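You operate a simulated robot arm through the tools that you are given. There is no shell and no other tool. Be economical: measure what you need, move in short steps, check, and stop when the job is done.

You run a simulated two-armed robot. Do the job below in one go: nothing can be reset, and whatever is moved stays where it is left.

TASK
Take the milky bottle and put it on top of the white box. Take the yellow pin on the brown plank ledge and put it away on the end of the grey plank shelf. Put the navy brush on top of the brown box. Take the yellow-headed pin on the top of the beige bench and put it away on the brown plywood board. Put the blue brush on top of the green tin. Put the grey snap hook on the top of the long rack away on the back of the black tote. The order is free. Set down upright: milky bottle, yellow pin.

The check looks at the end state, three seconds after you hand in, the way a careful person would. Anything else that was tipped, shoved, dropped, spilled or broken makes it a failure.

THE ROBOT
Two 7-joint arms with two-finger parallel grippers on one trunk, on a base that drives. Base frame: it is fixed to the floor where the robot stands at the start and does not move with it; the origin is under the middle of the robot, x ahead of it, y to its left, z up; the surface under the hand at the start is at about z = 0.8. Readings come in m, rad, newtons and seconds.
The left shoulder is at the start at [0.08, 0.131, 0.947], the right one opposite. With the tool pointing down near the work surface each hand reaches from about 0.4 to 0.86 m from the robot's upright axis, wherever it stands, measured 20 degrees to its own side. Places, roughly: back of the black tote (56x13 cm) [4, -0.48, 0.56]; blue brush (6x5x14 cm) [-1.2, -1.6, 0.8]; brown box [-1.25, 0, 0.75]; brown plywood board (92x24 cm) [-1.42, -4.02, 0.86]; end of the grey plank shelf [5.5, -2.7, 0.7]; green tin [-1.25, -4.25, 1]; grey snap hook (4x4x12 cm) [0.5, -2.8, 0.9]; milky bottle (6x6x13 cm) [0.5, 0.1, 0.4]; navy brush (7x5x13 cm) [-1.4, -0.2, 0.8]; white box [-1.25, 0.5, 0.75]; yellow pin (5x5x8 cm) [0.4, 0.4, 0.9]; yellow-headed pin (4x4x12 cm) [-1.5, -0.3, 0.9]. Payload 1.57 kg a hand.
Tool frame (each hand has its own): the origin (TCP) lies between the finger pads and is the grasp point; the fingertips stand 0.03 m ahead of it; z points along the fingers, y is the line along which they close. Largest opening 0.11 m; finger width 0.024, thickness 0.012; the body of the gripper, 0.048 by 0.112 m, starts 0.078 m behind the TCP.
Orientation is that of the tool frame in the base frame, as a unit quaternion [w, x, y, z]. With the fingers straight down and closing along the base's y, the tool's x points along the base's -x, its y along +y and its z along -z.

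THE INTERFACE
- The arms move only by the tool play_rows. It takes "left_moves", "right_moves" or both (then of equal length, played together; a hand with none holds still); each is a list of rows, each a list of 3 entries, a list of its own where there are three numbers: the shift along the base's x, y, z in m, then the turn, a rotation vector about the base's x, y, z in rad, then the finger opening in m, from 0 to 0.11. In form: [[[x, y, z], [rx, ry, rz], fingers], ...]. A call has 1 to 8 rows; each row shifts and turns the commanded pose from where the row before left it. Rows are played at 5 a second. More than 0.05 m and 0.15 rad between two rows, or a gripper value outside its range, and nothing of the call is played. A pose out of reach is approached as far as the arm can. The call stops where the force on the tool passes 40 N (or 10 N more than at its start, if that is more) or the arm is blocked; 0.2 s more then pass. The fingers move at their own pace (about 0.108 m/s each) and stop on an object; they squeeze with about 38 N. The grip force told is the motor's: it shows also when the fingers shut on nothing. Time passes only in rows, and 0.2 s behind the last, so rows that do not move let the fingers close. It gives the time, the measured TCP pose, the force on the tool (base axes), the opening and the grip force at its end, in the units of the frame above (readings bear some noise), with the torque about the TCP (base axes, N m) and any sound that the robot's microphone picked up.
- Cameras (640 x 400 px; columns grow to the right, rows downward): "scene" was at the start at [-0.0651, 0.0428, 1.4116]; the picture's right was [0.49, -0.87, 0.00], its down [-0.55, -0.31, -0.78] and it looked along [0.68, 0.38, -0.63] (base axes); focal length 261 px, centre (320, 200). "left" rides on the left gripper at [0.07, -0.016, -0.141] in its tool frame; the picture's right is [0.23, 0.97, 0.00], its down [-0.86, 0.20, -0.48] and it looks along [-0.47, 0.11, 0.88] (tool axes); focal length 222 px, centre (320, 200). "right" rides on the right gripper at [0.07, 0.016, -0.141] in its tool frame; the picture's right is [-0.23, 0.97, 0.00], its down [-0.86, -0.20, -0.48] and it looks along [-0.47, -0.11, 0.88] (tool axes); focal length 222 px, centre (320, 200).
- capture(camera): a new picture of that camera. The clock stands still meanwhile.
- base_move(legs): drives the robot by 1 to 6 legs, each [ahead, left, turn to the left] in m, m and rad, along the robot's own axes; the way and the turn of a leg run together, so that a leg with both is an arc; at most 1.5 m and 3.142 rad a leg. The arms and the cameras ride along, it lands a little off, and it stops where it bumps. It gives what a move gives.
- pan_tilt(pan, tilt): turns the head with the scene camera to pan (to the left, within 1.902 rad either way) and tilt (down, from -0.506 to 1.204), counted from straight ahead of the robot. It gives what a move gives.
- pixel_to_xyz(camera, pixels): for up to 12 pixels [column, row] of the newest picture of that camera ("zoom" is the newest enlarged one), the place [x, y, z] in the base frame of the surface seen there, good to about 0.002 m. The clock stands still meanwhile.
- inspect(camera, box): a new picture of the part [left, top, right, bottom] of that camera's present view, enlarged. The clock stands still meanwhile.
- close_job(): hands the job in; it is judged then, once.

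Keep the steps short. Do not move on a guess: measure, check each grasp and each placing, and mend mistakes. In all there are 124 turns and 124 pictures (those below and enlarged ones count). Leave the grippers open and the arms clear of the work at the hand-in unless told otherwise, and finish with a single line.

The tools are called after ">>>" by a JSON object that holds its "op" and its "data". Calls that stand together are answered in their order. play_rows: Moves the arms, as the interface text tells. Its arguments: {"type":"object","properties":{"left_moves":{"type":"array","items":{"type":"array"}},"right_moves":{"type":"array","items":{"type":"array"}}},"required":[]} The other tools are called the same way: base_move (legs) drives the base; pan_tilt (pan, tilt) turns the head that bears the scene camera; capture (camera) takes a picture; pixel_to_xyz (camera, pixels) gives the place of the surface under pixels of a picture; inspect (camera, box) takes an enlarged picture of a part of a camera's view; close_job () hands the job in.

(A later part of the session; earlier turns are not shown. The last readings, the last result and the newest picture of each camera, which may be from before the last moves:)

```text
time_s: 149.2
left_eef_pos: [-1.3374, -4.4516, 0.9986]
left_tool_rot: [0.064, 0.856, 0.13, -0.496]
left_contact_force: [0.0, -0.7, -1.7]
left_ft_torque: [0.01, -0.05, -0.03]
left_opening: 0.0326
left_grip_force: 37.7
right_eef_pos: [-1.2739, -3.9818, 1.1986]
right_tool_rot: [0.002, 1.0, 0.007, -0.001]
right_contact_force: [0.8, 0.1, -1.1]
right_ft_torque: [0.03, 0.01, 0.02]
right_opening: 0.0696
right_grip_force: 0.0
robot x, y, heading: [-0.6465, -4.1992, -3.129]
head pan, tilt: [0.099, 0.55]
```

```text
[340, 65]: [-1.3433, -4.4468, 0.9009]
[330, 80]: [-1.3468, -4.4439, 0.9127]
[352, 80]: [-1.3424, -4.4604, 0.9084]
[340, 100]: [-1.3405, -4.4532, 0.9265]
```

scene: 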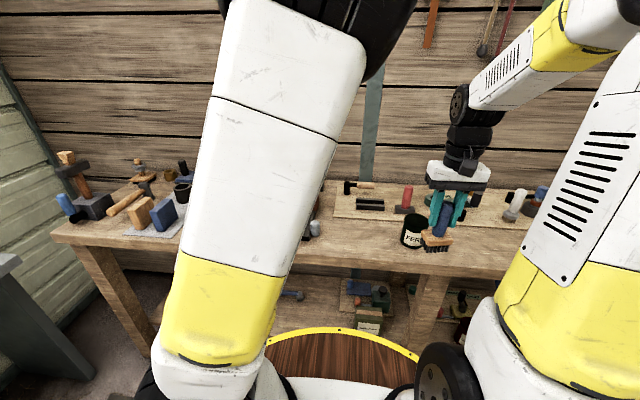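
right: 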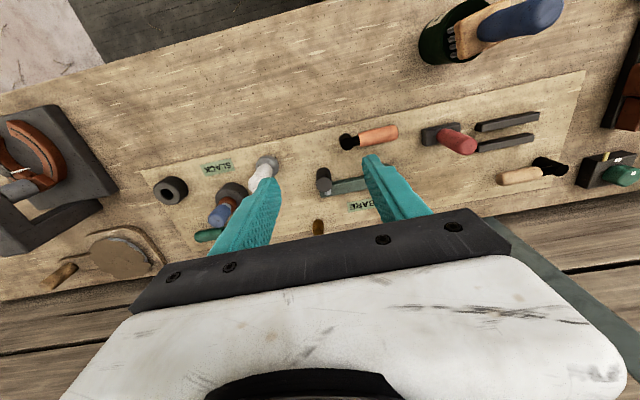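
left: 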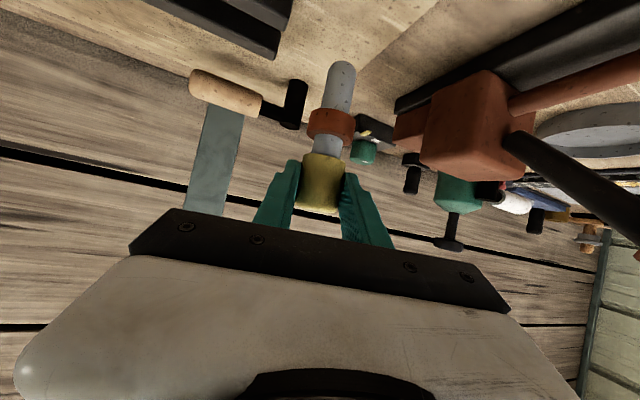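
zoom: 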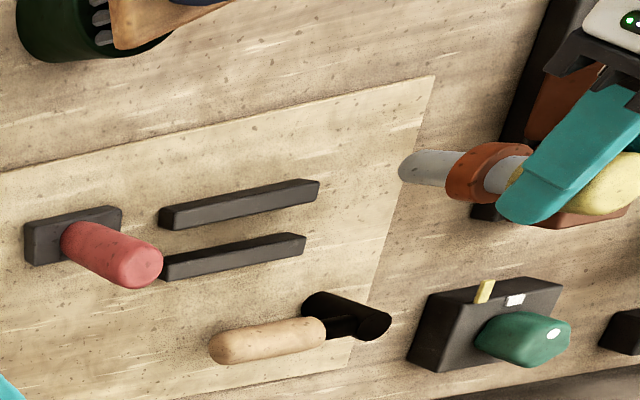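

The foot is over the free patch, ~4 cm above. I lower until contact.

>>> {"op": "play_rows", "data": {"left_moves": [[[0, 0.003, -0.025], [0, 0, 0], 0.0], [[0, 0, -0.008], [0, 0, 0], 0.0], [[0, 0, -0.003], [0, 0, 0], 0.0], [[0, 0, 0], [0, 0, 0], 0.0]]}}

>>> {"op": "inspect", "data": {"camera": "right", "box": [500, 60, 640, 160]}}

```text
time_s: 150.2
left_eef_pos: [-1.3383, -4.4472, 0.9598]
left_tool_rot: [0.063, 0.856, 0.129, -0.497]
left_contact_force: [0.4, 0.2, -0.5]
left_ft_torque: [-0.08, 0.03, 0.04]
left_opening: 0.0327
left_grip_force: 37.9
right_eef_pos: [-1.2759, -3.9803, 1.1981]
right_tool_rot: [0.002, 1.0, 0.006, -0.002]
right_contact_force: [0.2, -0.5, -0.2]
right_ft_torque: [0.0, 0.02, 0.01]
right_opening: 0.0698
right_grip_force: 0.1
robot x, y, heading: [-0.6483, -4.1991, -3.124]
head pan, tilt: [0.099, 0.55]
```

```text
4.00 times, centred on (570, 110) of right
```

zoom: 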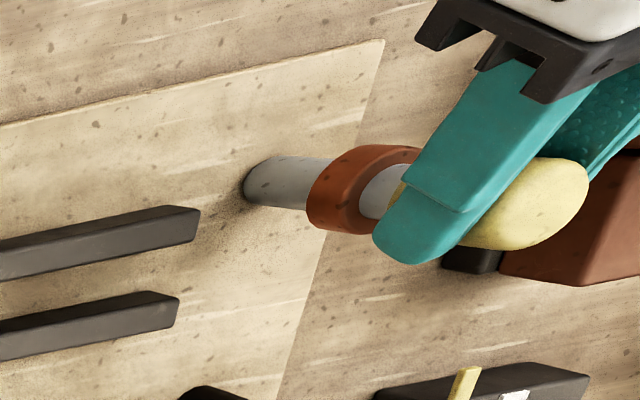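

It's just touching. 1 mm more, then open and withdraw along the finger axis.

>>> {"op": "play_rows", "data": {"left_moves": [[[0, 0, -0.0015], [0, 0, 0], 0.0], [[0, 0, 0], [0, 0, 0], 0.0], [[0, 0, 0], [0, 0, 0], 0.065], [[0, 0, 0], [0, 0, 0], 0.065], [[0.016, 0.005, 0.008], [0, 0, 0], 0.065], [[0.03, 0.009, 0.017], [0, 0, 0], 0.065], [[0.035, 0.01, 0.025], [0, 0, 0], 0.065], [[0, 0, 0.045], [0, 0, 0], 0.065]]}}

>>> {"op": "inspect", "data": {"camera": "right", "box": [440, 40, 640, 180]}}

```text
time_s: 152.1
left_eef_pos: [-1.2546, -4.425, 1.0532]
left_tool_rot: [0.064, 0.857, 0.129, -0.495]
left_contact_force: [-1.5, -0.5, -0.3]
left_ft_torque: [0.03, 0.01, 0.0]
left_opening: 0.065
left_grip_force: 0.0
right_eef_pos: [-1.275, -3.9808, 1.1984]
right_tool_rot: [0.001, 1.0, 0.007, -0.001]
right_contact_force: [-0.1, 0.3, -0.1]
right_ft_torque: [-0.05, -0.04, 0.01]
right_opening: 0.0698
right_grip_force: 0.1
robot x, y, heading: [-0.6455, -4.1991, -3.132]
head pan, tilt: [0.099, 0.55]
```

```text
2.86 times, centred on (540, 110) of right
```

zoom: 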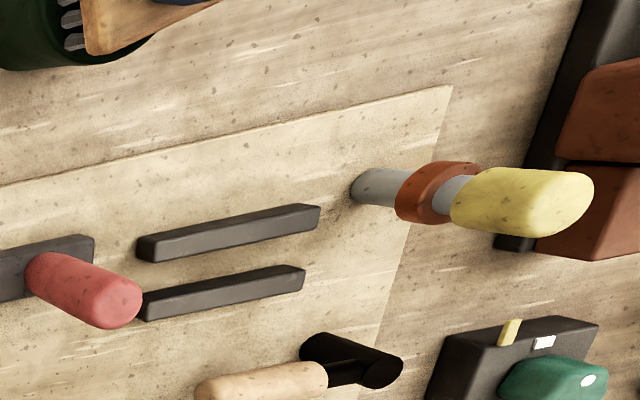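

The yellow-headed pin stands upright on the board. Four placed. I back away and look for the way to the x≈4–5 area.

>>> {"op": "base_move", "data": {"legs": [[-0.4, 0, 0]]}}

>>> {"op": "pan_tilt", "data": {"pan": 1.9, "tilt": 0.35}}

>>> {"op": "capture", "data": {"camera": "scene"}}

```text
time_s: 154.5
left_eef_pos: [-0.8566, -4.4184, 1.0539]
left_tool_rot: [0.064, 0.856, 0.13, -0.496]
left_contact_force: [0.7, 0.0, -0.1]
left_ft_torque: [-0.02, 0.02, 0.0]
left_opening: 0.065
left_grip_force: 0.1
right_eef_pos: [-0.8768, -3.9768, 1.1979]
right_tool_rot: [0.002, 1.0, 0.008, -0.002]
right_contact_force: [0.0, -0.1, 1.0]
right_ft_torque: [0.02, 0.01, -0.02]
right_opening: 0.07
right_grip_force: 0.0
robot x, y, heading: [-0.2445, -4.1959, -3.126]
head pan, tilt: [0.099, 0.55]
```

```text
time_s: 156.3
left_eef_pos: [-0.8559, -4.4202, 1.0535]
left_tool_rot: [0.064, 0.856, 0.13, -0.496]
left_contact_force: [-0.6, -0.4, 0.0]
left_ft_torque: [-0.06, 0.0, -0.01]
left_opening: 0.0651
left_grip_force: 0.0
right_eef_pos: [-0.8757, -3.9762, 1.1985]
right_tool_rot: [0.002, 1.0, 0.008, -0.001]
right_contact_force: [0.5, 0.1, 0.1]
right_ft_torque: [0.02, -0.01, 0.01]
right_opening: 0.0699
right_grip_force: 0.0
robot x, y, heading: [-0.246, -4.1983, -3.133]
head pan, tilt: [1.901, 0.351]
```

```text
40 pictures are left
```

scene: 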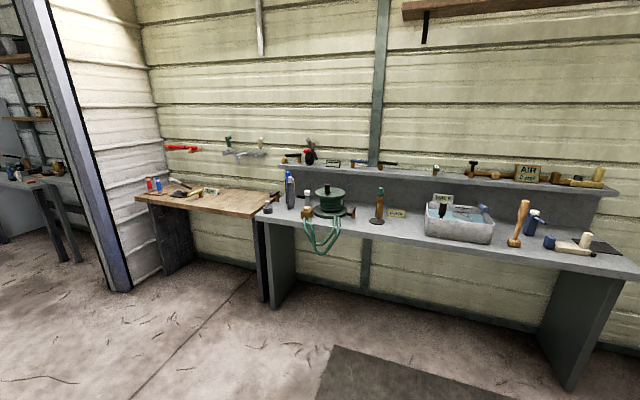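

An opening appears at the left (toward +x), past the post near (115,285). I measure floor points.

>>> {"op": "pixel_to_xyz", "data": {"camera": "scene", "pixels": [[118, 290], [60, 260], [20, 300], [10, 235], [165, 270], [290, 300], [30, 370], [5, 190], [60, 225]]}}

>>> {"op": "base_move", "data": {"legs": [[0, 0, 1.57]]}}

>>> {"op": "pan_tilt", "data": {"pan": 1.5, "tilt": 0.35}}

>>> {"op": "capture", "data": {"camera": "scene"}}

```text
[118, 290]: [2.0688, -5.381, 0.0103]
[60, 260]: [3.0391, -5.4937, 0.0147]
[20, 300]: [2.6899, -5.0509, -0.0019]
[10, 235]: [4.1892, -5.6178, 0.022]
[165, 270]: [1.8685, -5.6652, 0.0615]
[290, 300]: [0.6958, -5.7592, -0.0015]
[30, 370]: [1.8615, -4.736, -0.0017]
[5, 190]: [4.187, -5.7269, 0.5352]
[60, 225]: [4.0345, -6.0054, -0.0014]
```

```text
time_s: 160.6
left_eef_pos: [-0.0236, -4.8083, 1.0538]
left_tool_rot: [0.396, 0.515, 0.695, -0.307]
left_contact_force: [0.2, -0.1, 0.3]
left_ft_torque: [-0.02, -0.02, 0.04]
left_opening: 0.0651
left_grip_force: 0.0
right_eef_pos: [-0.468, -4.8257, 1.1989]
right_tool_rot: [0.003, 0.704, 0.71, 0.0]
right_contact_force: [0.1, 0.9, -0.4]
right_ft_torque: [0.01, -0.02, -0.04]
right_opening: 0.0699
right_grip_force: 0.1
robot x, y, heading: [-0.2481, -4.1996, -1.562]
head pan, tilt: [1.901, 0.351]
```

```text
time_s: 161.4
left_eef_pos: [-0.0234, -4.8084, 1.054]
left_tool_rot: [0.396, 0.515, 0.696, -0.306]
left_contact_force: [0.2, 0.2, -1.0]
left_ft_torque: [-0.04, 0.0, 0.01]
left_opening: 0.0651
left_grip_force: 0.0
right_eef_pos: [-0.468, -4.8247, 1.1977]
right_tool_rot: [0.002, 0.704, 0.71, 0.0]
right_contact_force: [-0.8, -0.1, -0.8]
right_ft_torque: [0.01, 0.03, -0.02]
right_opening: 0.0701
right_grip_force: 0.0
robot x, y, heading: [-0.2464, -4.1986, -1.559]
head pan, tilt: [1.499, 0.351]
```

```text
39 pictures are left
```

scene: 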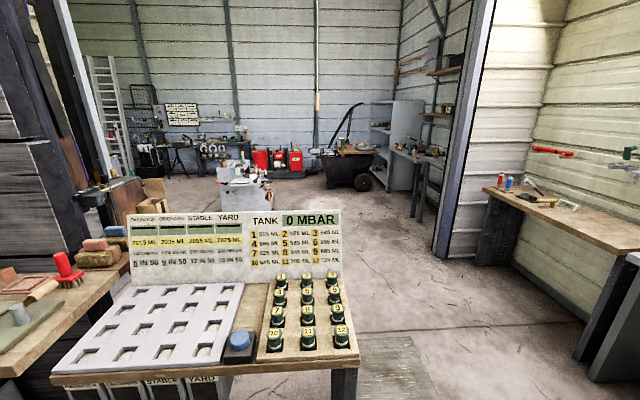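

A larger room opens to +x. I measure the doorway, the tote and the shelves.

>>> {"op": "pixel_to_xyz", "data": {"camera": "scene", "pixels": [[440, 258], [380, 250], [345, 390], [100, 250], [110, 170], [355, 165], [358, 190], [400, 140], [345, 340], [290, 220], [430, 320], [240, 190]]}}

>>> {"op": "inspect", "data": {"camera": "scene", "box": [60, 80, 480, 260]}}

```text
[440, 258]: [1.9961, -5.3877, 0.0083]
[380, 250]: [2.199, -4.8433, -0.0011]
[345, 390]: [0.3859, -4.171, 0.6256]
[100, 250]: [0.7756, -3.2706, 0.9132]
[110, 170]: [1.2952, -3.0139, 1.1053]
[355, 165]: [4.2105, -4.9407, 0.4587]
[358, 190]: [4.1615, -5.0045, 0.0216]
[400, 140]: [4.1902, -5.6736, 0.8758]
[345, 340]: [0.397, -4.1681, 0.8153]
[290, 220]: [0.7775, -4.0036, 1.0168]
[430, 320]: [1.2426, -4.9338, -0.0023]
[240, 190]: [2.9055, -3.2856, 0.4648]
```

```text
1.52 times, centred on (270, 170) of scene
```

zoom: 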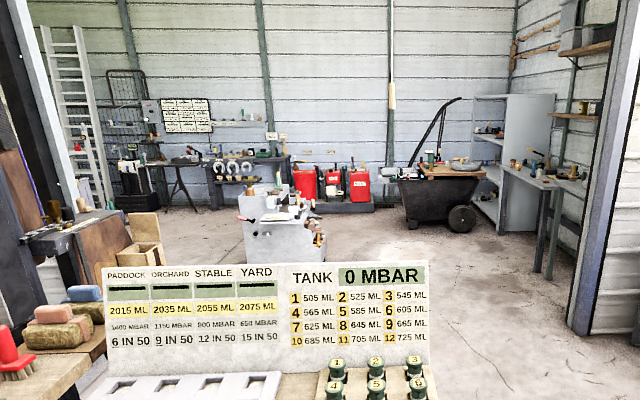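

The way out is along y≈-4.85 past the panel bench corner (0.39,-4.17). First I fetch the last two items: I point the left hand down again and drive back up the corridor to the yellow pin.

>>> {"op": "play_rows", "data": {"left_moves": [[[0, 0, 0.015], [0.13, 0.0173, -0.0323], 0.11], [[0, 0, 0.015], [0.13, 0.0173, -0.0323], 0.11], [[0, 0, 0.015], [0.13, 0.0173, -0.0323], 0.11], [[0, 0, 0.015], [0.13, 0.0173, -0.0323], 0.11], [[0, 0, 0.015], [0.13, 0.0173, -0.0323], 0.11], [[0, 0, 0.015], [0.13, 0.0173, -0.0323], 0.11], [[0, 0, 0.015], [0.13, 0.0173, -0.0323], 0.11], [[0, 0, 0.015], [0.13, 0.0173, -0.0323], 0.11]]}}

>>> {"op": "base_move", "data": {"legs": [[-1.4, -0.15, 0], [-1.4, 0, 0], [-1.3, 0, 0], [0, 0, 1.56]]}}

>>> {"op": "pan_tilt", "data": {"pan": 0.4, "tilt": 0.6}}

>>> {"op": "capture", "data": {"camera": "scene"}}

```text
time_s: 163.2
left_eef_pos: [-0.0388, -4.811, 1.17]
left_tool_rot: [0.055, 0.693, 0.718, -0.042]
left_contact_force: [0.5, -0.1, 0.6]
left_ft_torque: [0.02, -0.03, 0.05]
left_opening: 0.1101
left_grip_force: 0.0
left hand out of reach, approached as far as the arm can: row 3, 7, 8
right_eef_pos: [-0.4671, -4.8251, 1.1979]
right_tool_rot: [0.002, 0.703, 0.711, 0.0]
right_contact_force: [-0.2, 0.5, 0.1]
right_ft_torque: [-0.02, -0.03, 0.01]
right_opening: 0.0698
right_grip_force: 0.1
robot x, y, heading: [-0.2464, -4.1946, -1.561]
head pan, tilt: [1.499, 0.351]
```

```text
time_s: 186.9
left_eef_pos: [0.2138, 0.1488, 1.1697]
left_tool_rot: [0.067, -0.022, 0.997, 0.009]
left_contact_force: [0.2, -0.3, -0.6]
left_ft_torque: [0.05, -0.02, -0.01]
left_opening: 0.1097
left_grip_force: 0.1
right_eef_pos: [0.2314, -0.2807, 1.1986]
right_tool_rot: [0.002, -0.008, 1.0, 0.002]
right_contact_force: [-0.1, -0.1, -0.5]
right_ft_torque: [0.01, -0.01, -0.02]
right_opening: 0.0701
right_grip_force: 0.1
robot x, y, heading: [-0.4039, -0.0642, 0.014]
head pan, tilt: [1.499, 0.351]
```

```text
time_s: 188.2
left_eef_pos: [0.2145, 0.1492, 1.1703]
left_tool_rot: [0.069, -0.022, 0.997, 0.009]
left_contact_force: [-0.5, -0.2, -1.1]
left_ft_torque: [-0.01, 0.0, 0.0]
left_opening: 0.11
left_grip_force: 0.1
right_eef_pos: [0.2327, -0.2803, 1.1979]
right_tool_rot: [0.002, -0.008, 1.0, 0.002]
right_contact_force: [0.1, 0.0, 0.0]
right_ft_torque: [-0.01, -0.02, 0.03]
right_opening: 0.07
right_grip_force: 0.0
robot x, y, heading: [-0.3977, -0.0612, 0.019]
head pan, tilt: [0.4, 0.6]
```

```text
37 pictures are left
```

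scene: 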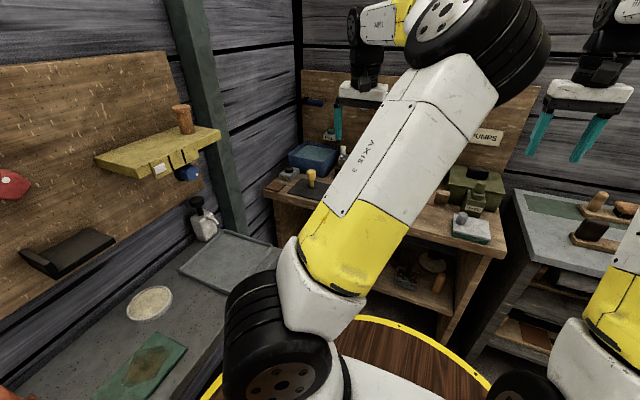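

The wall shelf and pegs look intact. I straighten the left hand, drive ahead 0.3, and bring the hand above the yellow pin.

>>> {"op": "play_rows", "data": {"left_moves": [[[0, 0, 0], [-0.018, 0.138, -0.03], 0.09]]}}

>>> {"op": "base_move", "data": {"legs": [[0.3, 0.06, -0.015]]}}

>>> {"op": "play_rows", "data": {"left_moves": [[[-0.03, 0.035, -0.015], [0, 0, 0], 0.09], [[-0.03, 0.035, -0.015], [0, 0, 0], 0.09], [[-0.03, 0.035, -0.02], [0, 0, 0], 0.09], [[0, 0.035, -0.02], [0, 0, 0], 0.09], [[0, 0.035, -0.02], [0, 0, 0], 0.09]]}}

>>> {"op": "capture", "data": {"camera": "left"}}

```text
time_s: 188.7
left_eef_pos: [0.2134, 0.149, 1.1699]
left_tool_rot: [0.069, -0.022, 0.997, 0.009]
left_contact_force: [-0.6, -0.1, 0.3]
left_ft_torque: [0.03, 0.0, 0.0]
left_opening: 0.0901
left_grip_force: 0.0
left hand out of reach, approached as far as the arm can: row 1
right_eef_pos: [0.2319, -0.2797, 1.1985]
right_tool_rot: [0.002, -0.008, 1.0, 0.002]
right_contact_force: [0.3, 0.1, 0.3]
right_ft_torque: [-0.01, 0.01, 0.03]
right_opening: 0.0701
right_grip_force: 0.0
robot x, y, heading: [-0.4007, -0.0619, 0.022]
head pan, tilt: [0.4, 0.6]
```

```text
time_s: 190.7
left_eef_pos: [0.5219, 0.2028, 1.1696]
left_tool_rot: [0.069, -0.016, 0.997, 0.009]
left_contact_force: [0.2, -0.4, 0.5]
left_ft_torque: [0.02, -0.03, -0.02]
left_opening: 0.0901
left_grip_force: 0.1
right_eef_pos: [0.5322, -0.2285, 1.1976]
right_tool_rot: [0.001, 0.0, 1.0, 0.002]
right_contact_force: [-0.2, -0.2, 0.3]
right_ft_torque: [0.03, -0.01, -0.02]
right_opening: 0.0698
right_grip_force: 0.0
robot x, y, heading: [-0.0906, 0.0022, 0.001]
head pan, tilt: [0.4, 0.6]
```

```text
refused: row 3 steps farther than a row can; nothing moved
```

```text
36 pictures are left
```

left: 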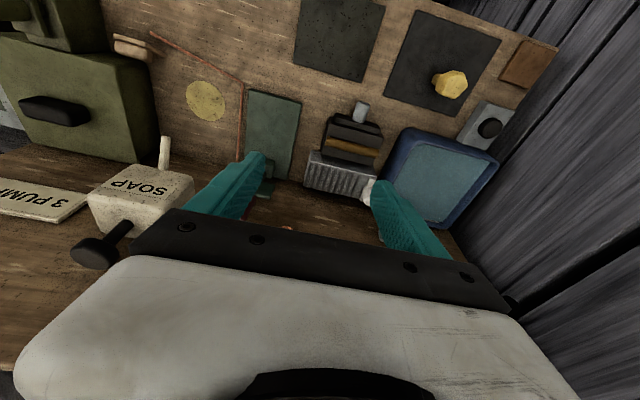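

I retry with smaller rows.

>>> {"op": "play_rows", "data": {"left_moves": [[[-0.0184, 0.0364, -0.018], [0, 0, 0], 0.09], [[-0.0184, 0.0364, -0.018], [0, 0, 0], 0.09], [[-0.0184, 0.0364, -0.018], [0, 0, 0], 0.09], [[-0.0184, 0.0364, -0.018], [0, 0.07, -0.015], 0.09], [[-0.0184, 0.0364, -0.018], [0, 0.065, -0.015], 0.09]]}}

>>> {"op": "capture", "data": {"camera": "left"}}

```text
time_s: 191.9
left_eef_pos: [0.5121, 0.2174, 1.1634]
left_tool_rot: [0.07, -0.014, 0.997, 0.008]
left_contact_force: [0.9, 0.0, 0.5]
left_ft_torque: [-0.04, -0.02, 0.01]
left_opening: 0.09
left_grip_force: 0.2
left hand out of reach, approached as far as the arm can: row 1, 2, 3, 4, 5
right_eef_pos: [0.5337, -0.2289, 1.1983]
right_tool_rot: [0.002, 0.0, 1.0, 0.002]
right_contact_force: [-0.7, 0.6, 0.7]
right_ft_torque: [-0.01, 0.04, 0.01]
right_opening: 0.07
right_grip_force: 0.1
robot x, y, heading: [-0.0954, 0.0022, 0.0]
head pan, tilt: [0.4, 0.6]
```

```text
35 pictures are left
```

left: 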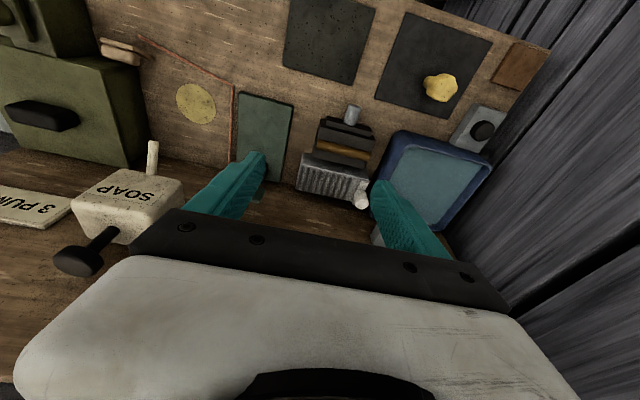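

The arm seems at a joint limit. I try lowering straight with a bit of pitch-up to free it.

>>> {"op": "play_rows", "data": {"left_moves": [[[0, 0, -0.03], [0, -0.14, 0], 0.09], [[0, 0, -0.03], [0, -0.14, 0], 0.09], [[-0.02, 0.03, -0.02], [0, 0, 0], 0.09], [[-0.02, 0.035, -0.01], [0, 0, 0], 0.09], [[-0.02, 0.035, 0], [0, 0, 0], 0.09], [[-0.02, 0.035, 0], [0, 0, 0], 0.09]]}}

```text
time_s: 193.3
left_eef_pos: [0.457, 0.333, 1.1053]
left_tool_rot: [0.211, -0.013, 0.977, 0.008]
left_contact_force: [-0.3, -0.8, 0.4]
left_ft_torque: [0.06, 0.02, 0.01]
left_opening: 0.09
left_grip_force: 0.2
left hand out of reach, approached as far as the arm can: row 6
right_eef_pos: [0.5333, -0.2284, 1.1977]
right_tool_rot: [0.001, 0.0, 1.0, 0.001]
right_contact_force: [-0.5, -0.1, 1.0]
right_ft_torque: [0.09, -0.02, -0.02]
right_opening: 0.0699
right_grip_force: 0.1
robot x, y, heading: [-0.0944, 0.0, -0.003]
head pan, tilt: [0.4, 0.6]
```

Moves again. I'll use the base for the lateral part: 7.5 cm left, then look.

>>> {"op": "base_move", "data": {"legs": [[0.0, 0.08, 0]]}}

>>> {"op": "capture", "data": {"camera": "left"}}

>>> {"op": "inspect", "data": {"camera": "left", "box": [240, 80, 400, 200]}}

```text
time_s: 194.2
left_eef_pos: [0.4544, 0.3624, 1.1042]
left_tool_rot: [0.212, -0.021, 0.977, 0.008]
left_contact_force: [0.1, -0.3, 0.4]
left_ft_torque: [0.03, 0.0, 0.04]
left_opening: 0.09
left_grip_force: 0.0
right_eef_pos: [0.5383, -0.1987, 1.1975]
right_tool_rot: [0.001, -0.008, 1.0, 0.0]
right_contact_force: [0.2, 0.6, -1.4]
right_ft_torque: [0.05, -0.01, -0.02]
right_opening: 0.0697
right_grip_force: 0.0
robot x, y, heading: [-0.0924, 0.0183, 0.012]
head pan, tilt: [0.4, 0.6]
stopped in leg 1: the robot was blocked; the commanded pose is now the measured one
```

```text
34 pictures are left
```

left: 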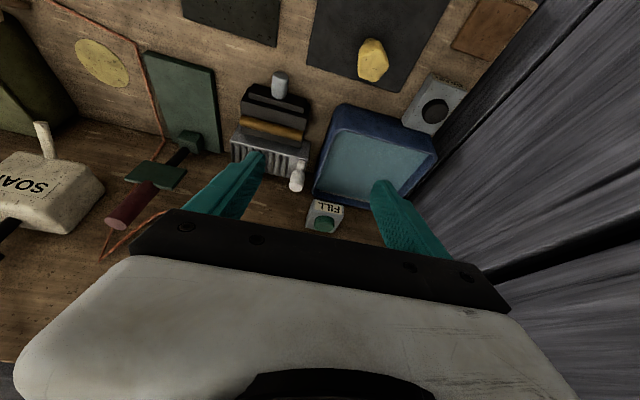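

```text
3.33 times, centred on (320, 140) of left
```

zoom: 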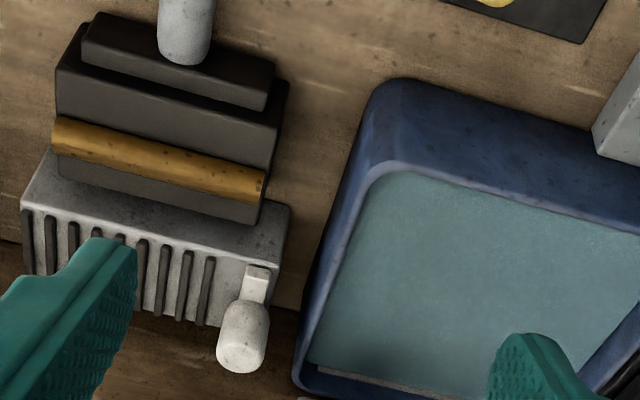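

The base touched the grey bench, so I step 2 cm away and instead turn 0.1 rad left to bring the hand over the pin.

>>> {"op": "base_move", "data": {"legs": [[0.02, -0.02, 0], [0, 0, 0.12]]}}

>>> {"op": "capture", "data": {"camera": "left"}}

```text
time_s: 195.7
left_eef_pos: [0.4286, 0.4099, 1.1047]
left_tool_rot: [0.211, -0.08, 0.974, 0.021]
left_contact_force: [-0.6, -0.8, 0.3]
left_ft_torque: [0.03, -0.01, -0.04]
left_opening: 0.0902
left_grip_force: 0.0
right_eef_pos: [0.5785, -0.1379, 1.1975]
right_tool_rot: [0.001, -0.068, 0.998, 0.002]
right_contact_force: [-0.4, -0.5, 1.0]
right_ft_torque: [-0.05, -0.02, 0.01]
right_opening: 0.0701
right_grip_force: 0.0
robot x, y, heading: [-0.0755, 0.0015, 0.137]
head pan, tilt: [0.4, 0.6]
```

```text
32 pictures are left
```

left: 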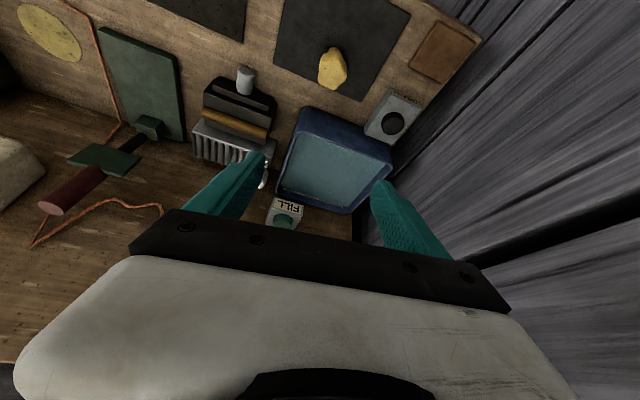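

Aligned (TCP (0.429,0.410), pin (0.438,0.411)). I descend to z≈0.93 and check.

>>> {"op": "play_rows", "data": {"left_moves": [[[0.002, 0, -0.044], [0, 0, 0], 0.08], [[0.002, 0, -0.044], [0, 0, 0], 0.08], [[0.002, 0, -0.044], [0, 0, 0], 0.08], [[0, 0, -0.04], [0, 0, 0], 0.08]]}}

>>> {"op": "capture", "data": {"camera": "left"}}

```text
time_s: 196.7
left_eef_pos: [0.4323, 0.378, 1.0577]
left_tool_rot: [0.21, -0.08, 0.974, 0.021]
left_contact_force: [-0.1, 0.4, 0.3]
left_ft_torque: [0.01, 0.05, 0.04]
left_opening: 0.0796
left_grip_force: 0.0
left hand out of reach, approached as far as the arm can: row 1, 2, 3, 4
right_eef_pos: [0.5788, -0.1375, 1.1977]
right_tool_rot: [0.001, -0.067, 0.998, 0.001]
right_contact_force: [-0.2, 0.2, -1.0]
right_ft_torque: [-0.01, 0.01, 0.03]
right_opening: 0.0699
right_grip_force: 0.0
robot x, y, heading: [-0.0735, 0.003, 0.134]
head pan, tilt: [0.4, 0.6]
```

```text
31 pictures are left
```

left: 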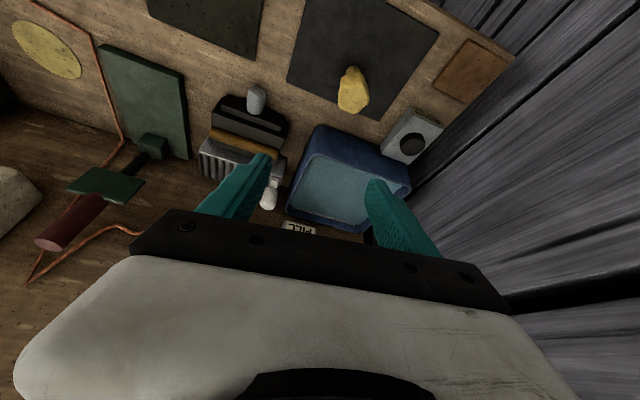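

The left wrist is at a limit when pointing down here. I'll grasp the pin with the hand pitched forward ~41° below horizontal instead (comfortable before): rotate, step back 9 cm and turn slightly.

>>> {"op": "play_rows", "data": {"left_moves": [[[0, 0, 0], [0.019, -0.142, 0], 0.08], [[0, 0, 0], [0.019, -0.142, 0], 0.08], [[0, 0, 0], [0.019, -0.142, 0], 0.08]]}}

>>> {"op": "base_move", "data": {"legs": [[-0.09, -0.01, 0.116]]}}

>>> {"op": "play_rows", "data": {"left_moves": [[[0, 0, -0.04], [0, 0, 0], 0.08], [[0, 0, -0.03], [0, 0, 0], 0.08]]}}

>>> {"op": "capture", "data": {"camera": "left"}}

```text
time_s: 197.4
left_eef_pos: [0.4318, 0.3792, 1.058]
left_tool_rot: [0.414, -0.076, 0.907, 0.03]
left_contact_force: [-0.2, 0.4, 0.2]
left_ft_torque: [-0.06, -0.02, -0.05]
left_opening: 0.0797
left_grip_force: 0.1
right_eef_pos: [0.5795, -0.1371, 1.1985]
right_tool_rot: [0.001, -0.068, 0.998, 0.001]
right_contact_force: [-0.1, -0.3, -0.2]
right_ft_torque: [-0.01, -0.02, 0.01]
right_opening: 0.0702
right_grip_force: 0.2
robot x, y, heading: [-0.0762, 0.0027, 0.136]
head pan, tilt: [0.4, 0.6]
```

```text
time_s: 198.6
left_eef_pos: [0.2982, 0.407, 1.0569]
left_tool_rot: [0.411, -0.128, 0.901, 0.054]
left_contact_force: [-0.7, 0.9, 0.5]
left_ft_torque: [0.03, 0.0, 0.0]
left_opening: 0.0801
left_grip_force: 0.1
right_eef_pos: [0.5033, -0.0897, 1.1989]
right_tool_rot: [0.002, -0.125, 0.992, 0.001]
right_contact_force: [-0.2, 0.4, 1.2]
right_ft_torque: [-0.02, 0.05, 0.03]
right_opening: 0.0699
right_grip_force: 0.1
robot x, y, heading: [-0.1585, -0.029, 0.246]
head pan, tilt: [0.4, 0.6]
```

```text
time_s: 199.2
left_eef_pos: [0.2966, 0.3931, 1.0409]
left_tool_rot: [0.411, -0.129, 0.901, 0.055]
left_contact_force: [0.2, -0.3, -0.2]
left_ft_torque: [-0.01, 0.0, -0.03]
left_opening: 0.0798
left_grip_force: 0.0
left hand out of reach, approached as far as the arm can: row 1, 2
right_eef_pos: [0.5014, -0.0882, 1.1993]
right_tool_rot: [0.002, -0.125, 0.992, 0.001]
right_contact_force: [-0.5, 0.2, -0.4]
right_ft_torque: [-0.04, -0.04, -0.02]
right_opening: 0.0697
right_grip_force: 0.2
robot x, y, heading: [-0.1652, -0.0211, 0.249]
head pan, tilt: [0.4, 0.6]
```

```text
30 pictures are left
```

left: 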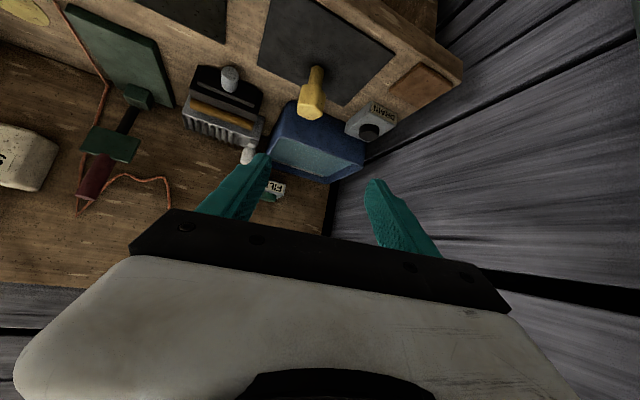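

Lowering is blocked at this short distance; I try reaching outward while descending.

>>> {"op": "play_rows", "data": {"left_moves": [[[0.038, 0.014, -0.01], [0, 0, 0], 0.08], [[0.038, 0.014, -0.02], [0, 0, 0], 0.08], [[0.02, 0.005, -0.035], [0, 0, 0], 0.08], [[0.0, 0.0, -0.04], [0, 0, 0], 0.08]]}}

```text
time_s: 200.2
left_eef_pos: [0.3882, 0.3577, 0.9928]
left_tool_rot: [0.412, -0.129, 0.9, 0.054]
left_contact_force: [-1.3, 0.9, 0.8]
left_ft_torque: [-0.01, -0.05, -0.05]
left_opening: 0.0801
left_grip_force: 0.1
left hand out of reach, approached as far as the arm can: row 1, 2, 3, 4
right_eef_pos: [0.5028, -0.0888, 1.1993]
right_tool_rot: [0.002, -0.124, 0.992, 0.001]
right_contact_force: [-0.9, 0.5, 0.4]
right_ft_torque: [-0.04, -0.07, 0.01]
right_opening: 0.0701
right_grip_force: 0.1
robot x, y, heading: [-0.1597, -0.0242, 0.249]
head pan, tilt: [0.4, 0.6]
```

The limit pulls the hand inward. Before choosing, I check the arm's posture and the wall ledge on the left with the head camera.

>>> {"op": "pan_tilt", "data": {"pan": 0.75, "tilt": 0.35}}

>>> {"op": "capture", "data": {"camera": "scene"}}

```text
time_s: 201.0
left_eef_pos: [0.3895, 0.3566, 0.992]
left_tool_rot: [0.41, -0.128, 0.901, 0.054]
left_contact_force: [0.1, 0.5, 0.0]
left_ft_torque: [-0.03, -0.01, 0.01]
left_opening: 0.08
left_grip_force: 0.0
right_eef_pos: [0.504, -0.0879, 1.1987]
right_tool_rot: [0.002, -0.126, 0.992, 0.002]
right_contact_force: [-0.1, -0.2, -0.1]
right_ft_torque: [0.02, -0.02, -0.05]
right_opening: 0.0698
right_grip_force: 0.1
robot x, y, heading: [-0.1585, -0.0248, 0.246]
head pan, tilt: [0.75, 0.351]
```

```text
29 pictures are left
```

scene: 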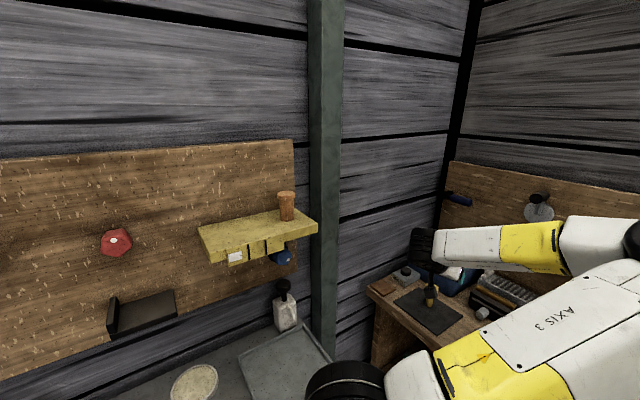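

The elbow has swung inward, so its left side is free, but lateral reach is limited. Turning the base left will help; I check distances to the ledge and post first.

>>> {"op": "pixel_to_xyz", "data": {"camera": "scene", "pixels": [[317, 230], [325, 330], [290, 205], [405, 275], [385, 288], [432, 290], [430, 300], [285, 312]]}}

```text
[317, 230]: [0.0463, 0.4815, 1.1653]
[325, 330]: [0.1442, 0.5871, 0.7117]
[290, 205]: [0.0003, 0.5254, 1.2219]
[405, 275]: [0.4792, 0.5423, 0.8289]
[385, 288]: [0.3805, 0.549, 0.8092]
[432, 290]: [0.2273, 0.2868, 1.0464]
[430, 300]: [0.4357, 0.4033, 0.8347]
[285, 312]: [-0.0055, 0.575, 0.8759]
```

Path is clear. I move the hand inward (robot frame), then turn the base 0.3 rad left so the hand arrives before the pin.

>>> {"op": "play_rows", "data": {"left_moves": [[[0.0204, -0.041, 0.004], [0, 0, 0], 0.08], [[0.0204, -0.041, 0.002], [0, 0, 0], 0.08], [[0.0204, -0.041, 0.002], [0, 0, 0], 0.08], [[0.0204, -0.041, 0], [0, 0, 0], 0.08]]}}

>>> {"op": "base_move", "data": {"legs": [[0, 0, 0.3]]}}

>>> {"op": "capture", "data": {"camera": "left"}}

```text
time_s: 202.1
left_eef_pos: [0.4579, 0.2736, 0.99]
left_tool_rot: [0.398, -0.196, 0.893, 0.074]
left_contact_force: [0.2, 0.0, -0.7]
left_ft_torque: [0.0, 0.01, 0.01]
left_opening: 0.0801
left_grip_force: 0.0
right_eef_pos: [0.5028, -0.0945, 1.2023]
right_tool_rot: [0.003, -0.12, 0.993, 0.001]
right_contact_force: [0.8, 0.3, -0.9]
right_ft_torque: [0.0, 0.01, -0.03]
right_opening: 0.07
right_grip_force: 0.1
robot x, y, heading: [-0.1613, -0.0255, 0.246]
head pan, tilt: [0.75, 0.351]
stopped in row 4 (left hand): the arm was blocked; the commanded pose is now the measured one
```

```text
time_s: 203.5
left_eef_pos: [0.3412, 0.4452, 0.9901]
left_tool_rot: [0.382, -0.328, 0.853, 0.134]
left_contact_force: [-0.1, -0.6, 0.4]
left_ft_torque: [-0.01, 0.01, 0.03]
left_opening: 0.0798
left_grip_force: 0.0
right_eef_pos: [0.4946, 0.1069, 1.2012]
right_tool_rot: [0.004, -0.268, 0.963, 0.002]
right_contact_force: [-0.5, -0.2, -0.1]
right_ft_torque: [0.0, 0.0, -0.02]
right_opening: 0.0701
right_grip_force: 0.0
robot x, y, heading: [-0.1626, -0.0241, 0.551]
head pan, tilt: [0.75, 0.351]
```

```text
28 pictures are left
```

left: 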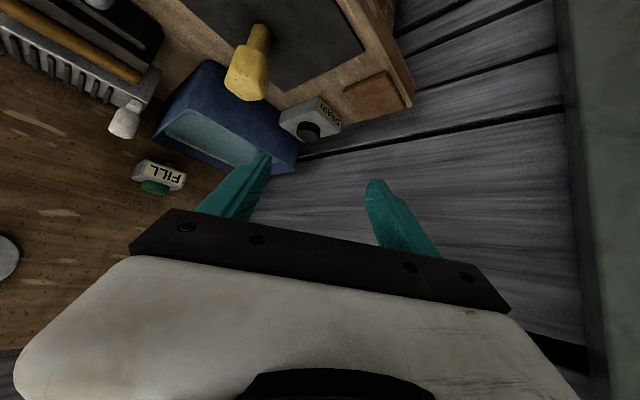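

The arms touched each other. I move the right arm aside, then align the left hand behind the pin.

>>> {"op": "play_rows", "data": {"right_moves": [[[0.0, -0.045, 0], [0, 0, 0], 0.07], [[0.0, -0.045, 0], [0, 0, 0], 0.07], [[0.0, -0.045, 0], [0, 0, 0], 0.07], [[0.0, -0.045, 0], [0, 0, 0], 0.07], [[0.0, -0.045, 0], [0, 0, 0], 0.07]]}}

>>> {"op": "play_rows", "data": {"left_moves": [[[0.016, -0.04, 0], [0, 0, 0], 0.08], [[0.016, -0.04, -0.015], [0, 0, 0], 0.08], [[0, -0.016, -0.025], [0, 0, 0], 0.08]]}}

>>> {"op": "capture", "data": {"camera": "left"}}

```text
time_s: 204.7
left_eef_pos: [0.3403, 0.4439, 0.9887]
left_tool_rot: [0.383, -0.329, 0.853, 0.135]
left_contact_force: [0.8, -0.4, 0.4]
left_ft_torque: [-0.02, 0.0, -0.04]
left_opening: 0.0799
left_grip_force: 0.1
right_eef_pos: [0.4954, -0.1164, 1.2012]
right_tool_rot: [0.004, -0.269, 0.963, 0.002]
right_contact_force: [0.3, 0.4, 1.1]
right_ft_torque: [-0.02, -0.01, -0.02]
right_opening: 0.0701
right_grip_force: 0.0
robot x, y, heading: [-0.1613, -0.0259, 0.552]
head pan, tilt: [0.75, 0.351]
```

```text
time_s: 205.5
left_eef_pos: [0.3666, 0.367, 0.9504]
left_tool_rot: [0.38, -0.345, 0.847, 0.135]
left_contact_force: [-0.2, 0.0, 0.2]
left_ft_torque: [0.0, 0.0, -0.03]
left_opening: 0.08
left_grip_force: 0.0
right_eef_pos: [0.4947, -0.1168, 1.201]
right_tool_rot: [0.005, -0.268, 0.963, 0.002]
right_contact_force: [-0.3, 0.9, 0.1]
right_ft_torque: [-0.04, -0.01, -0.03]
right_opening: 0.0699
right_grip_force: 0.1
robot x, y, heading: [-0.1601, -0.0258, 0.55]
head pan, tilt: [0.75, 0.351]
```

```text
27 pictures are left
```

left: 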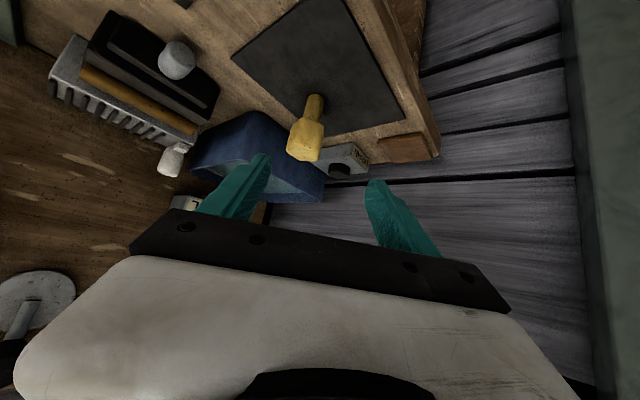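

Nearly aligned: 1.8 cm lateral correction, then forward-down along the fingers to the head.

>>> {"op": "play_rows", "data": {"left_moves": [[[0.012, -0.0135, 0], [0, 0, 0], 0.085], [[0.0195, 0.0175, -0.0275], [0, 0, 0], 0.085], [[0.0195, 0.0175, -0.0275], [0, 0, 0], 0.085], [[0.0185, 0.0175, -0.026], [0, 0, 0], 0.085]]}}

>>> {"op": "capture", "data": {"camera": "left"}}

```text
time_s: 206.5
left_eef_pos: [0.4416, 0.387, 0.8696]
left_tool_rot: [0.382, -0.328, 0.854, 0.134]
left_contact_force: [-1.2, -0.4, 0.8]
left_ft_torque: [0.03, 0.01, 0.01]
left_opening: 0.0851
left_grip_force: 0.1
right_eef_pos: [0.4947, -0.118, 1.2005]
right_tool_rot: [0.005, -0.269, 0.963, 0.002]
right_contact_force: [-0.6, -0.8, 1.1]
right_ft_torque: [0.05, -0.04, 0.01]
right_opening: 0.0704
right_grip_force: 0.0
robot x, y, heading: [-0.1583, -0.0219, 0.552]
head pan, tilt: [0.75, 0.351]
```

```text
26 pictures are left
```

left: 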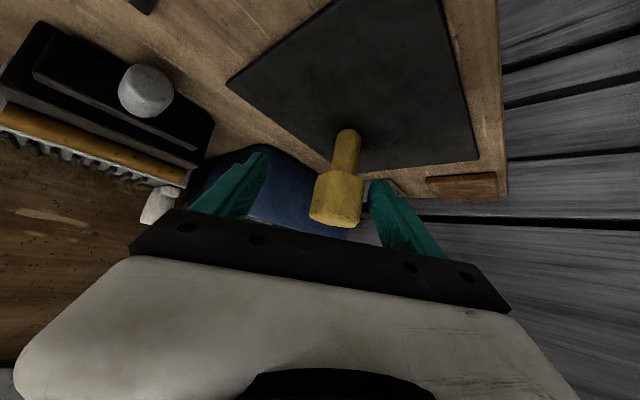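

The head is 1.6 cm off toward the left finger. I correct.

>>> {"op": "play_rows", "data": {"left_moves": [[[-0.005, 0.017, 0], [0, 0, 0], 0.085], [[0, 0, 0], [0, 0, 0], 0.085]]}}

>>> {"op": "capture", "data": {"camera": "left"}}

>>> {"op": "pixel_to_xyz", "data": {"camera": "left", "pixels": [[330, 200], [345, 165], [340, 215]]}}

```text
time_s: 207.1
left_eef_pos: [0.4353, 0.4047, 0.8676]
left_tool_rot: [0.382, -0.328, 0.853, 0.134]
left_contact_force: [-0.5, 0.7, 0.5]
left_ft_torque: [0.01, 0.0, -0.03]
left_opening: 0.0849
left_grip_force: 0.0
right_eef_pos: [0.4955, -0.1173, 1.2]
right_tool_rot: [0.004, -0.268, 0.963, 0.002]
right_contact_force: [-0.5, -0.2, -0.6]
right_ft_torque: [0.02, 0.0, -0.02]
right_opening: 0.0699
right_grip_force: 0.0
robot x, y, heading: [-0.1611, -0.0235, 0.547]
head pan, tilt: [0.75, 0.351]
```

```text
25 pictures are left
```

left: 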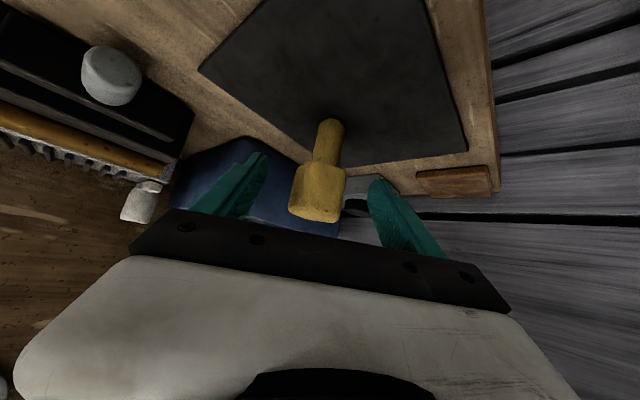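

```text
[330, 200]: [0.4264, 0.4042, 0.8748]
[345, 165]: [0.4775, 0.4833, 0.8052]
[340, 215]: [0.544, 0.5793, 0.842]
```

Centred. I close and lift a little.

>>> {"op": "play_rows", "data": {"left_moves": [[[0, 0, 0], [0, 0, 0], 0.0], [[0, 0, 0], [0, 0, 0], 0.0], [[0, 0, 0], [0, 0, 0], 0.0], [[0, 0, 0.03], [0, 0, 0], 0.0], [[0, 0, 0.04], [0, 0, 0], 0.0], [[-0.02, -0.015, 0.04], [0, 0, 0], 0.0]]}}

>>> {"op": "capture", "data": {"camera": "left"}}

```text
time_s: 208.5
left_eef_pos: [0.4181, 0.3893, 0.9787]
left_tool_rot: [0.382, -0.329, 0.853, 0.134]
left_contact_force: [0.0, 0.6, 0.3]
left_ft_torque: [-0.02, 0.01, 0.0]
left_opening: 0.0402
left_grip_force: 37.9
right_eef_pos: [0.4955, -0.1158, 1.199]
right_tool_rot: [0.003, -0.269, 0.963, 0.001]
right_contact_force: [1.5, 1.0, -0.5]
right_ft_torque: [-0.02, 0.03, 0.0]
right_opening: 0.0701
right_grip_force: 0.1
robot x, y, heading: [-0.1588, -0.0257, 0.551]
head pan, tilt: [0.75, 0.351]
```

```text
24 pictures are left
```

left: 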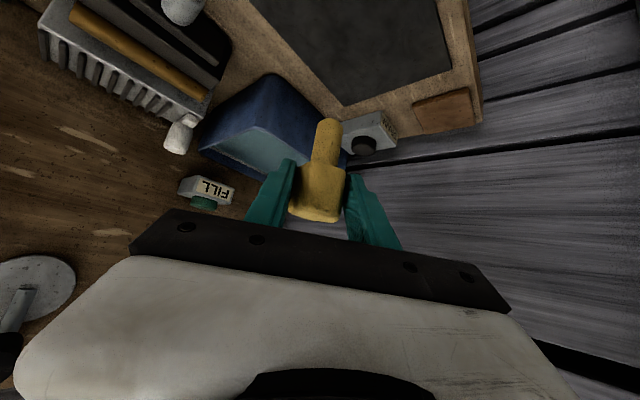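

Pin held (foot ~0.063 below the TCP). I back out, turn to face +x, and drive along the corridor to the grey snap hook near (0.5,-2.8).

>>> {"op": "base_move", "data": {"legs": [[-0.4, 0, 0], [0, 0, -0.55], [0.05, -1.2, 0], [0.05, -1.15, 0]]}}

>>> {"op": "pan_tilt", "data": {"pan": -0.1, "tilt": 0.55}}

>>> {"op": "capture", "data": {"camera": "scene"}}

```text
time_s: 223.7
left_eef_pos: [0.2845, -2.5415, 0.9795]
left_tool_rot: [0.404, -0.075, 0.911, 0.021]
left_contact_force: [-0.1, 0.0, -0.2]
left_ft_torque: [0.05, -0.01, -0.04]
left_opening: 0.0401
left_grip_force: 38.3
right_eef_pos: [0.0769, -3.0069, 1.1997]
right_tool_rot: [0.005, 0.013, 1.0, 0.0]
right_contact_force: [-0.7, 1.0, -0.5]
right_ft_torque: [0.04, 0.03, -0.01]
right_opening: 0.0701
right_grip_force: 0.1
robot x, y, heading: [-0.4254, -2.575, -0.023]
head pan, tilt: [0.75, 0.351]
```

```text
time_s: 224.8
left_eef_pos: [0.2855, -2.5409, 0.9798]
left_tool_rot: [0.405, -0.075, 0.911, 0.021]
left_contact_force: [0.0, -0.2, -1.6]
left_ft_torque: [0.04, 0.03, -0.01]
left_opening: 0.0402
left_grip_force: 37.8
right_eef_pos: [0.076, -3.0077, 1.1999]
right_tool_rot: [0.005, 0.013, 1.0, 0.001]
right_contact_force: [-0.4, 0.0, 0.6]
right_ft_torque: [0.01, -0.03, -0.04]
right_opening: 0.0699
right_grip_force: 0.1
robot x, y, heading: [-0.4257, -2.5793, -0.022]
head pan, tilt: [-0.099, 0.55]
```

```text
23 pictures are left
```

scene: 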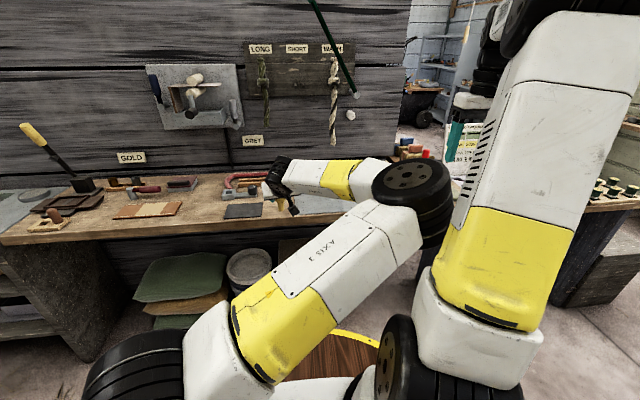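

The left arm hides the spot. I use the right hand's camera, which looks down over y≈-3.

>>> {"op": "capture", "data": {"camera": "right"}}

```text
22 pictures are left
```

right: 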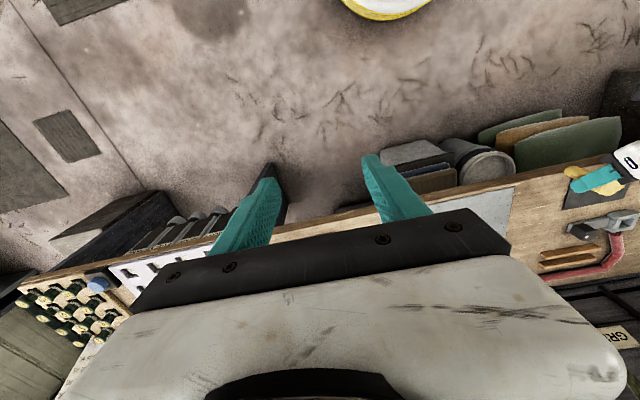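

A grey fitting shows at (605,225). I enlarge and measure.

>>> {"op": "pixel_to_xyz", "data": {"camera": "right", "pixels": [[605, 222], [583, 232], [625, 222], [570, 255], [580, 270], [500, 200], [545, 280]]}}

>>> {"op": "inspect", "data": {"camera": "right", "box": [500, 140, 640, 300]}}

```text
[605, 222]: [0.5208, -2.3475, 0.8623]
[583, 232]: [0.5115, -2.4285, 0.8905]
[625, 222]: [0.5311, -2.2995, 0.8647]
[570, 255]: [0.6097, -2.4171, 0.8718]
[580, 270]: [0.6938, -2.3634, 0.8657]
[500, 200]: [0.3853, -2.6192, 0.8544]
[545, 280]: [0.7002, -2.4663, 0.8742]
```

```text
2.50 times, centred on (570, 220) of right
```

zoom: 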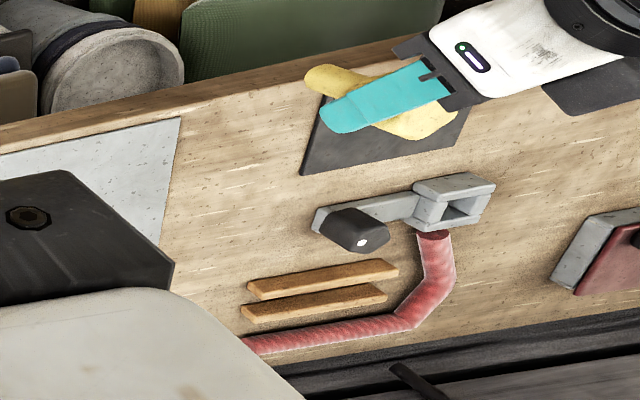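

That is a fixed-looking wrench at y≈-2.4; the snap hook should be near y≈-2.8, hidden by the gripper. I raise the left hand, drive ahead and look again.

>>> {"op": "play_rows", "data": {"left_moves": [[[0, 0, 0.04], [0, 0, 0], 0.0], [[0, 0, 0.04], [0, 0, 0], 0.0]]}}

>>> {"op": "base_move", "data": {"legs": [[0.22, 0.06, 0.02]]}}

>>> {"op": "capture", "data": {"camera": "right"}}

```text
time_s: 225.4
left_eef_pos: [0.2853, -2.5405, 1.058]
left_tool_rot: [0.404, -0.074, 0.911, 0.021]
left_contact_force: [0.8, 1.2, -0.3]
left_ft_torque: [0.03, 0.03, 0.01]
left_opening: 0.0405
left_grip_force: 37.4
right_eef_pos: [0.0748, -3.0077, 1.2002]
right_tool_rot: [0.004, 0.013, 1.0, 0.001]
right_contact_force: [0.0, 0.3, -0.6]
right_ft_torque: [0.02, 0.01, 0.02]
right_opening: 0.0702
right_grip_force: 0.2
robot x, y, heading: [-0.423, -2.5751, -0.018]
head pan, tilt: [-0.099, 0.55]
```

```text
time_s: 227.2
left_eef_pos: [0.5047, -2.4698, 1.0582]
left_tool_rot: [0.405, -0.084, 0.91, 0.025]
left_contact_force: [1.0, -0.6, 0.0]
left_ft_torque: [-0.03, -0.01, -0.01]
left_opening: 0.0403
left_grip_force: 38.1
right_eef_pos: [0.3031, -2.9396, 1.2017]
right_tool_rot: [0.005, 0.004, 1.0, 0.001]
right_contact_force: [0.2, 0.3, -0.5]
right_ft_torque: [0.01, 0.01, 0.01]
right_opening: 0.0696
right_grip_force: 0.0
robot x, y, heading: [-0.2084, -2.5213, 0.001]
head pan, tilt: [-0.099, 0.55]
```

```text
20 pictures are left
```

right: 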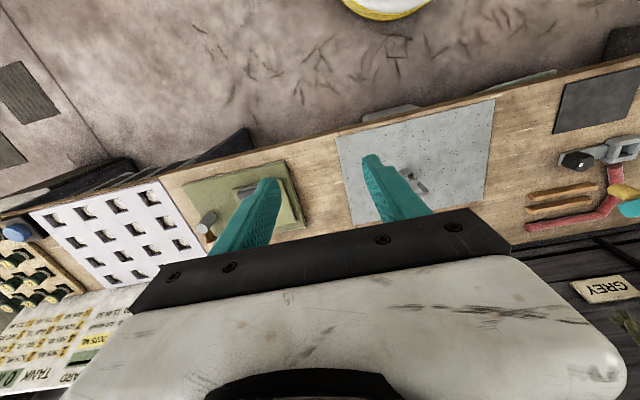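

A grey item lies at (415,180) on the grey sheet. I enlarge and measure it.

>>> {"op": "inspect", "data": {"camera": "right", "box": [330, 100, 500, 220]}}

>>> {"op": "pixel_to_xyz", "data": {"camera": "right", "pixels": [[412, 172], [418, 182], [424, 188], [450, 150], [207, 220], [245, 188], [235, 200]]}}

```text
3.33 times, centred on (415, 160) of right
```

zoom: 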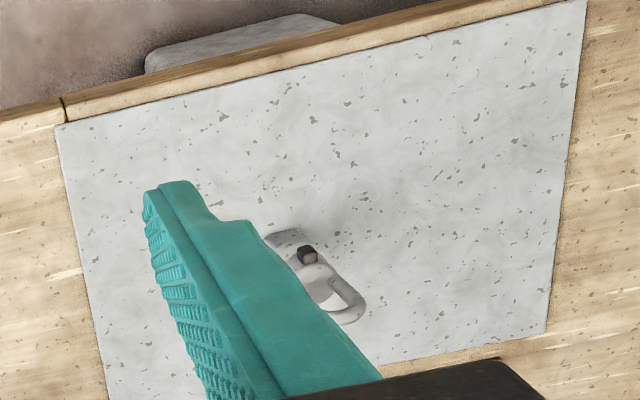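

```text
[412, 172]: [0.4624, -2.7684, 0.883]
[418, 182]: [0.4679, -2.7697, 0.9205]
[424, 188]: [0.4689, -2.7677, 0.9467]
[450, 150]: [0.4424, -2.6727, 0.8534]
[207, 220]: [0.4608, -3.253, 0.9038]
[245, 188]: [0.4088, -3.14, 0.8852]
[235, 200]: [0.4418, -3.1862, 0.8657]
```

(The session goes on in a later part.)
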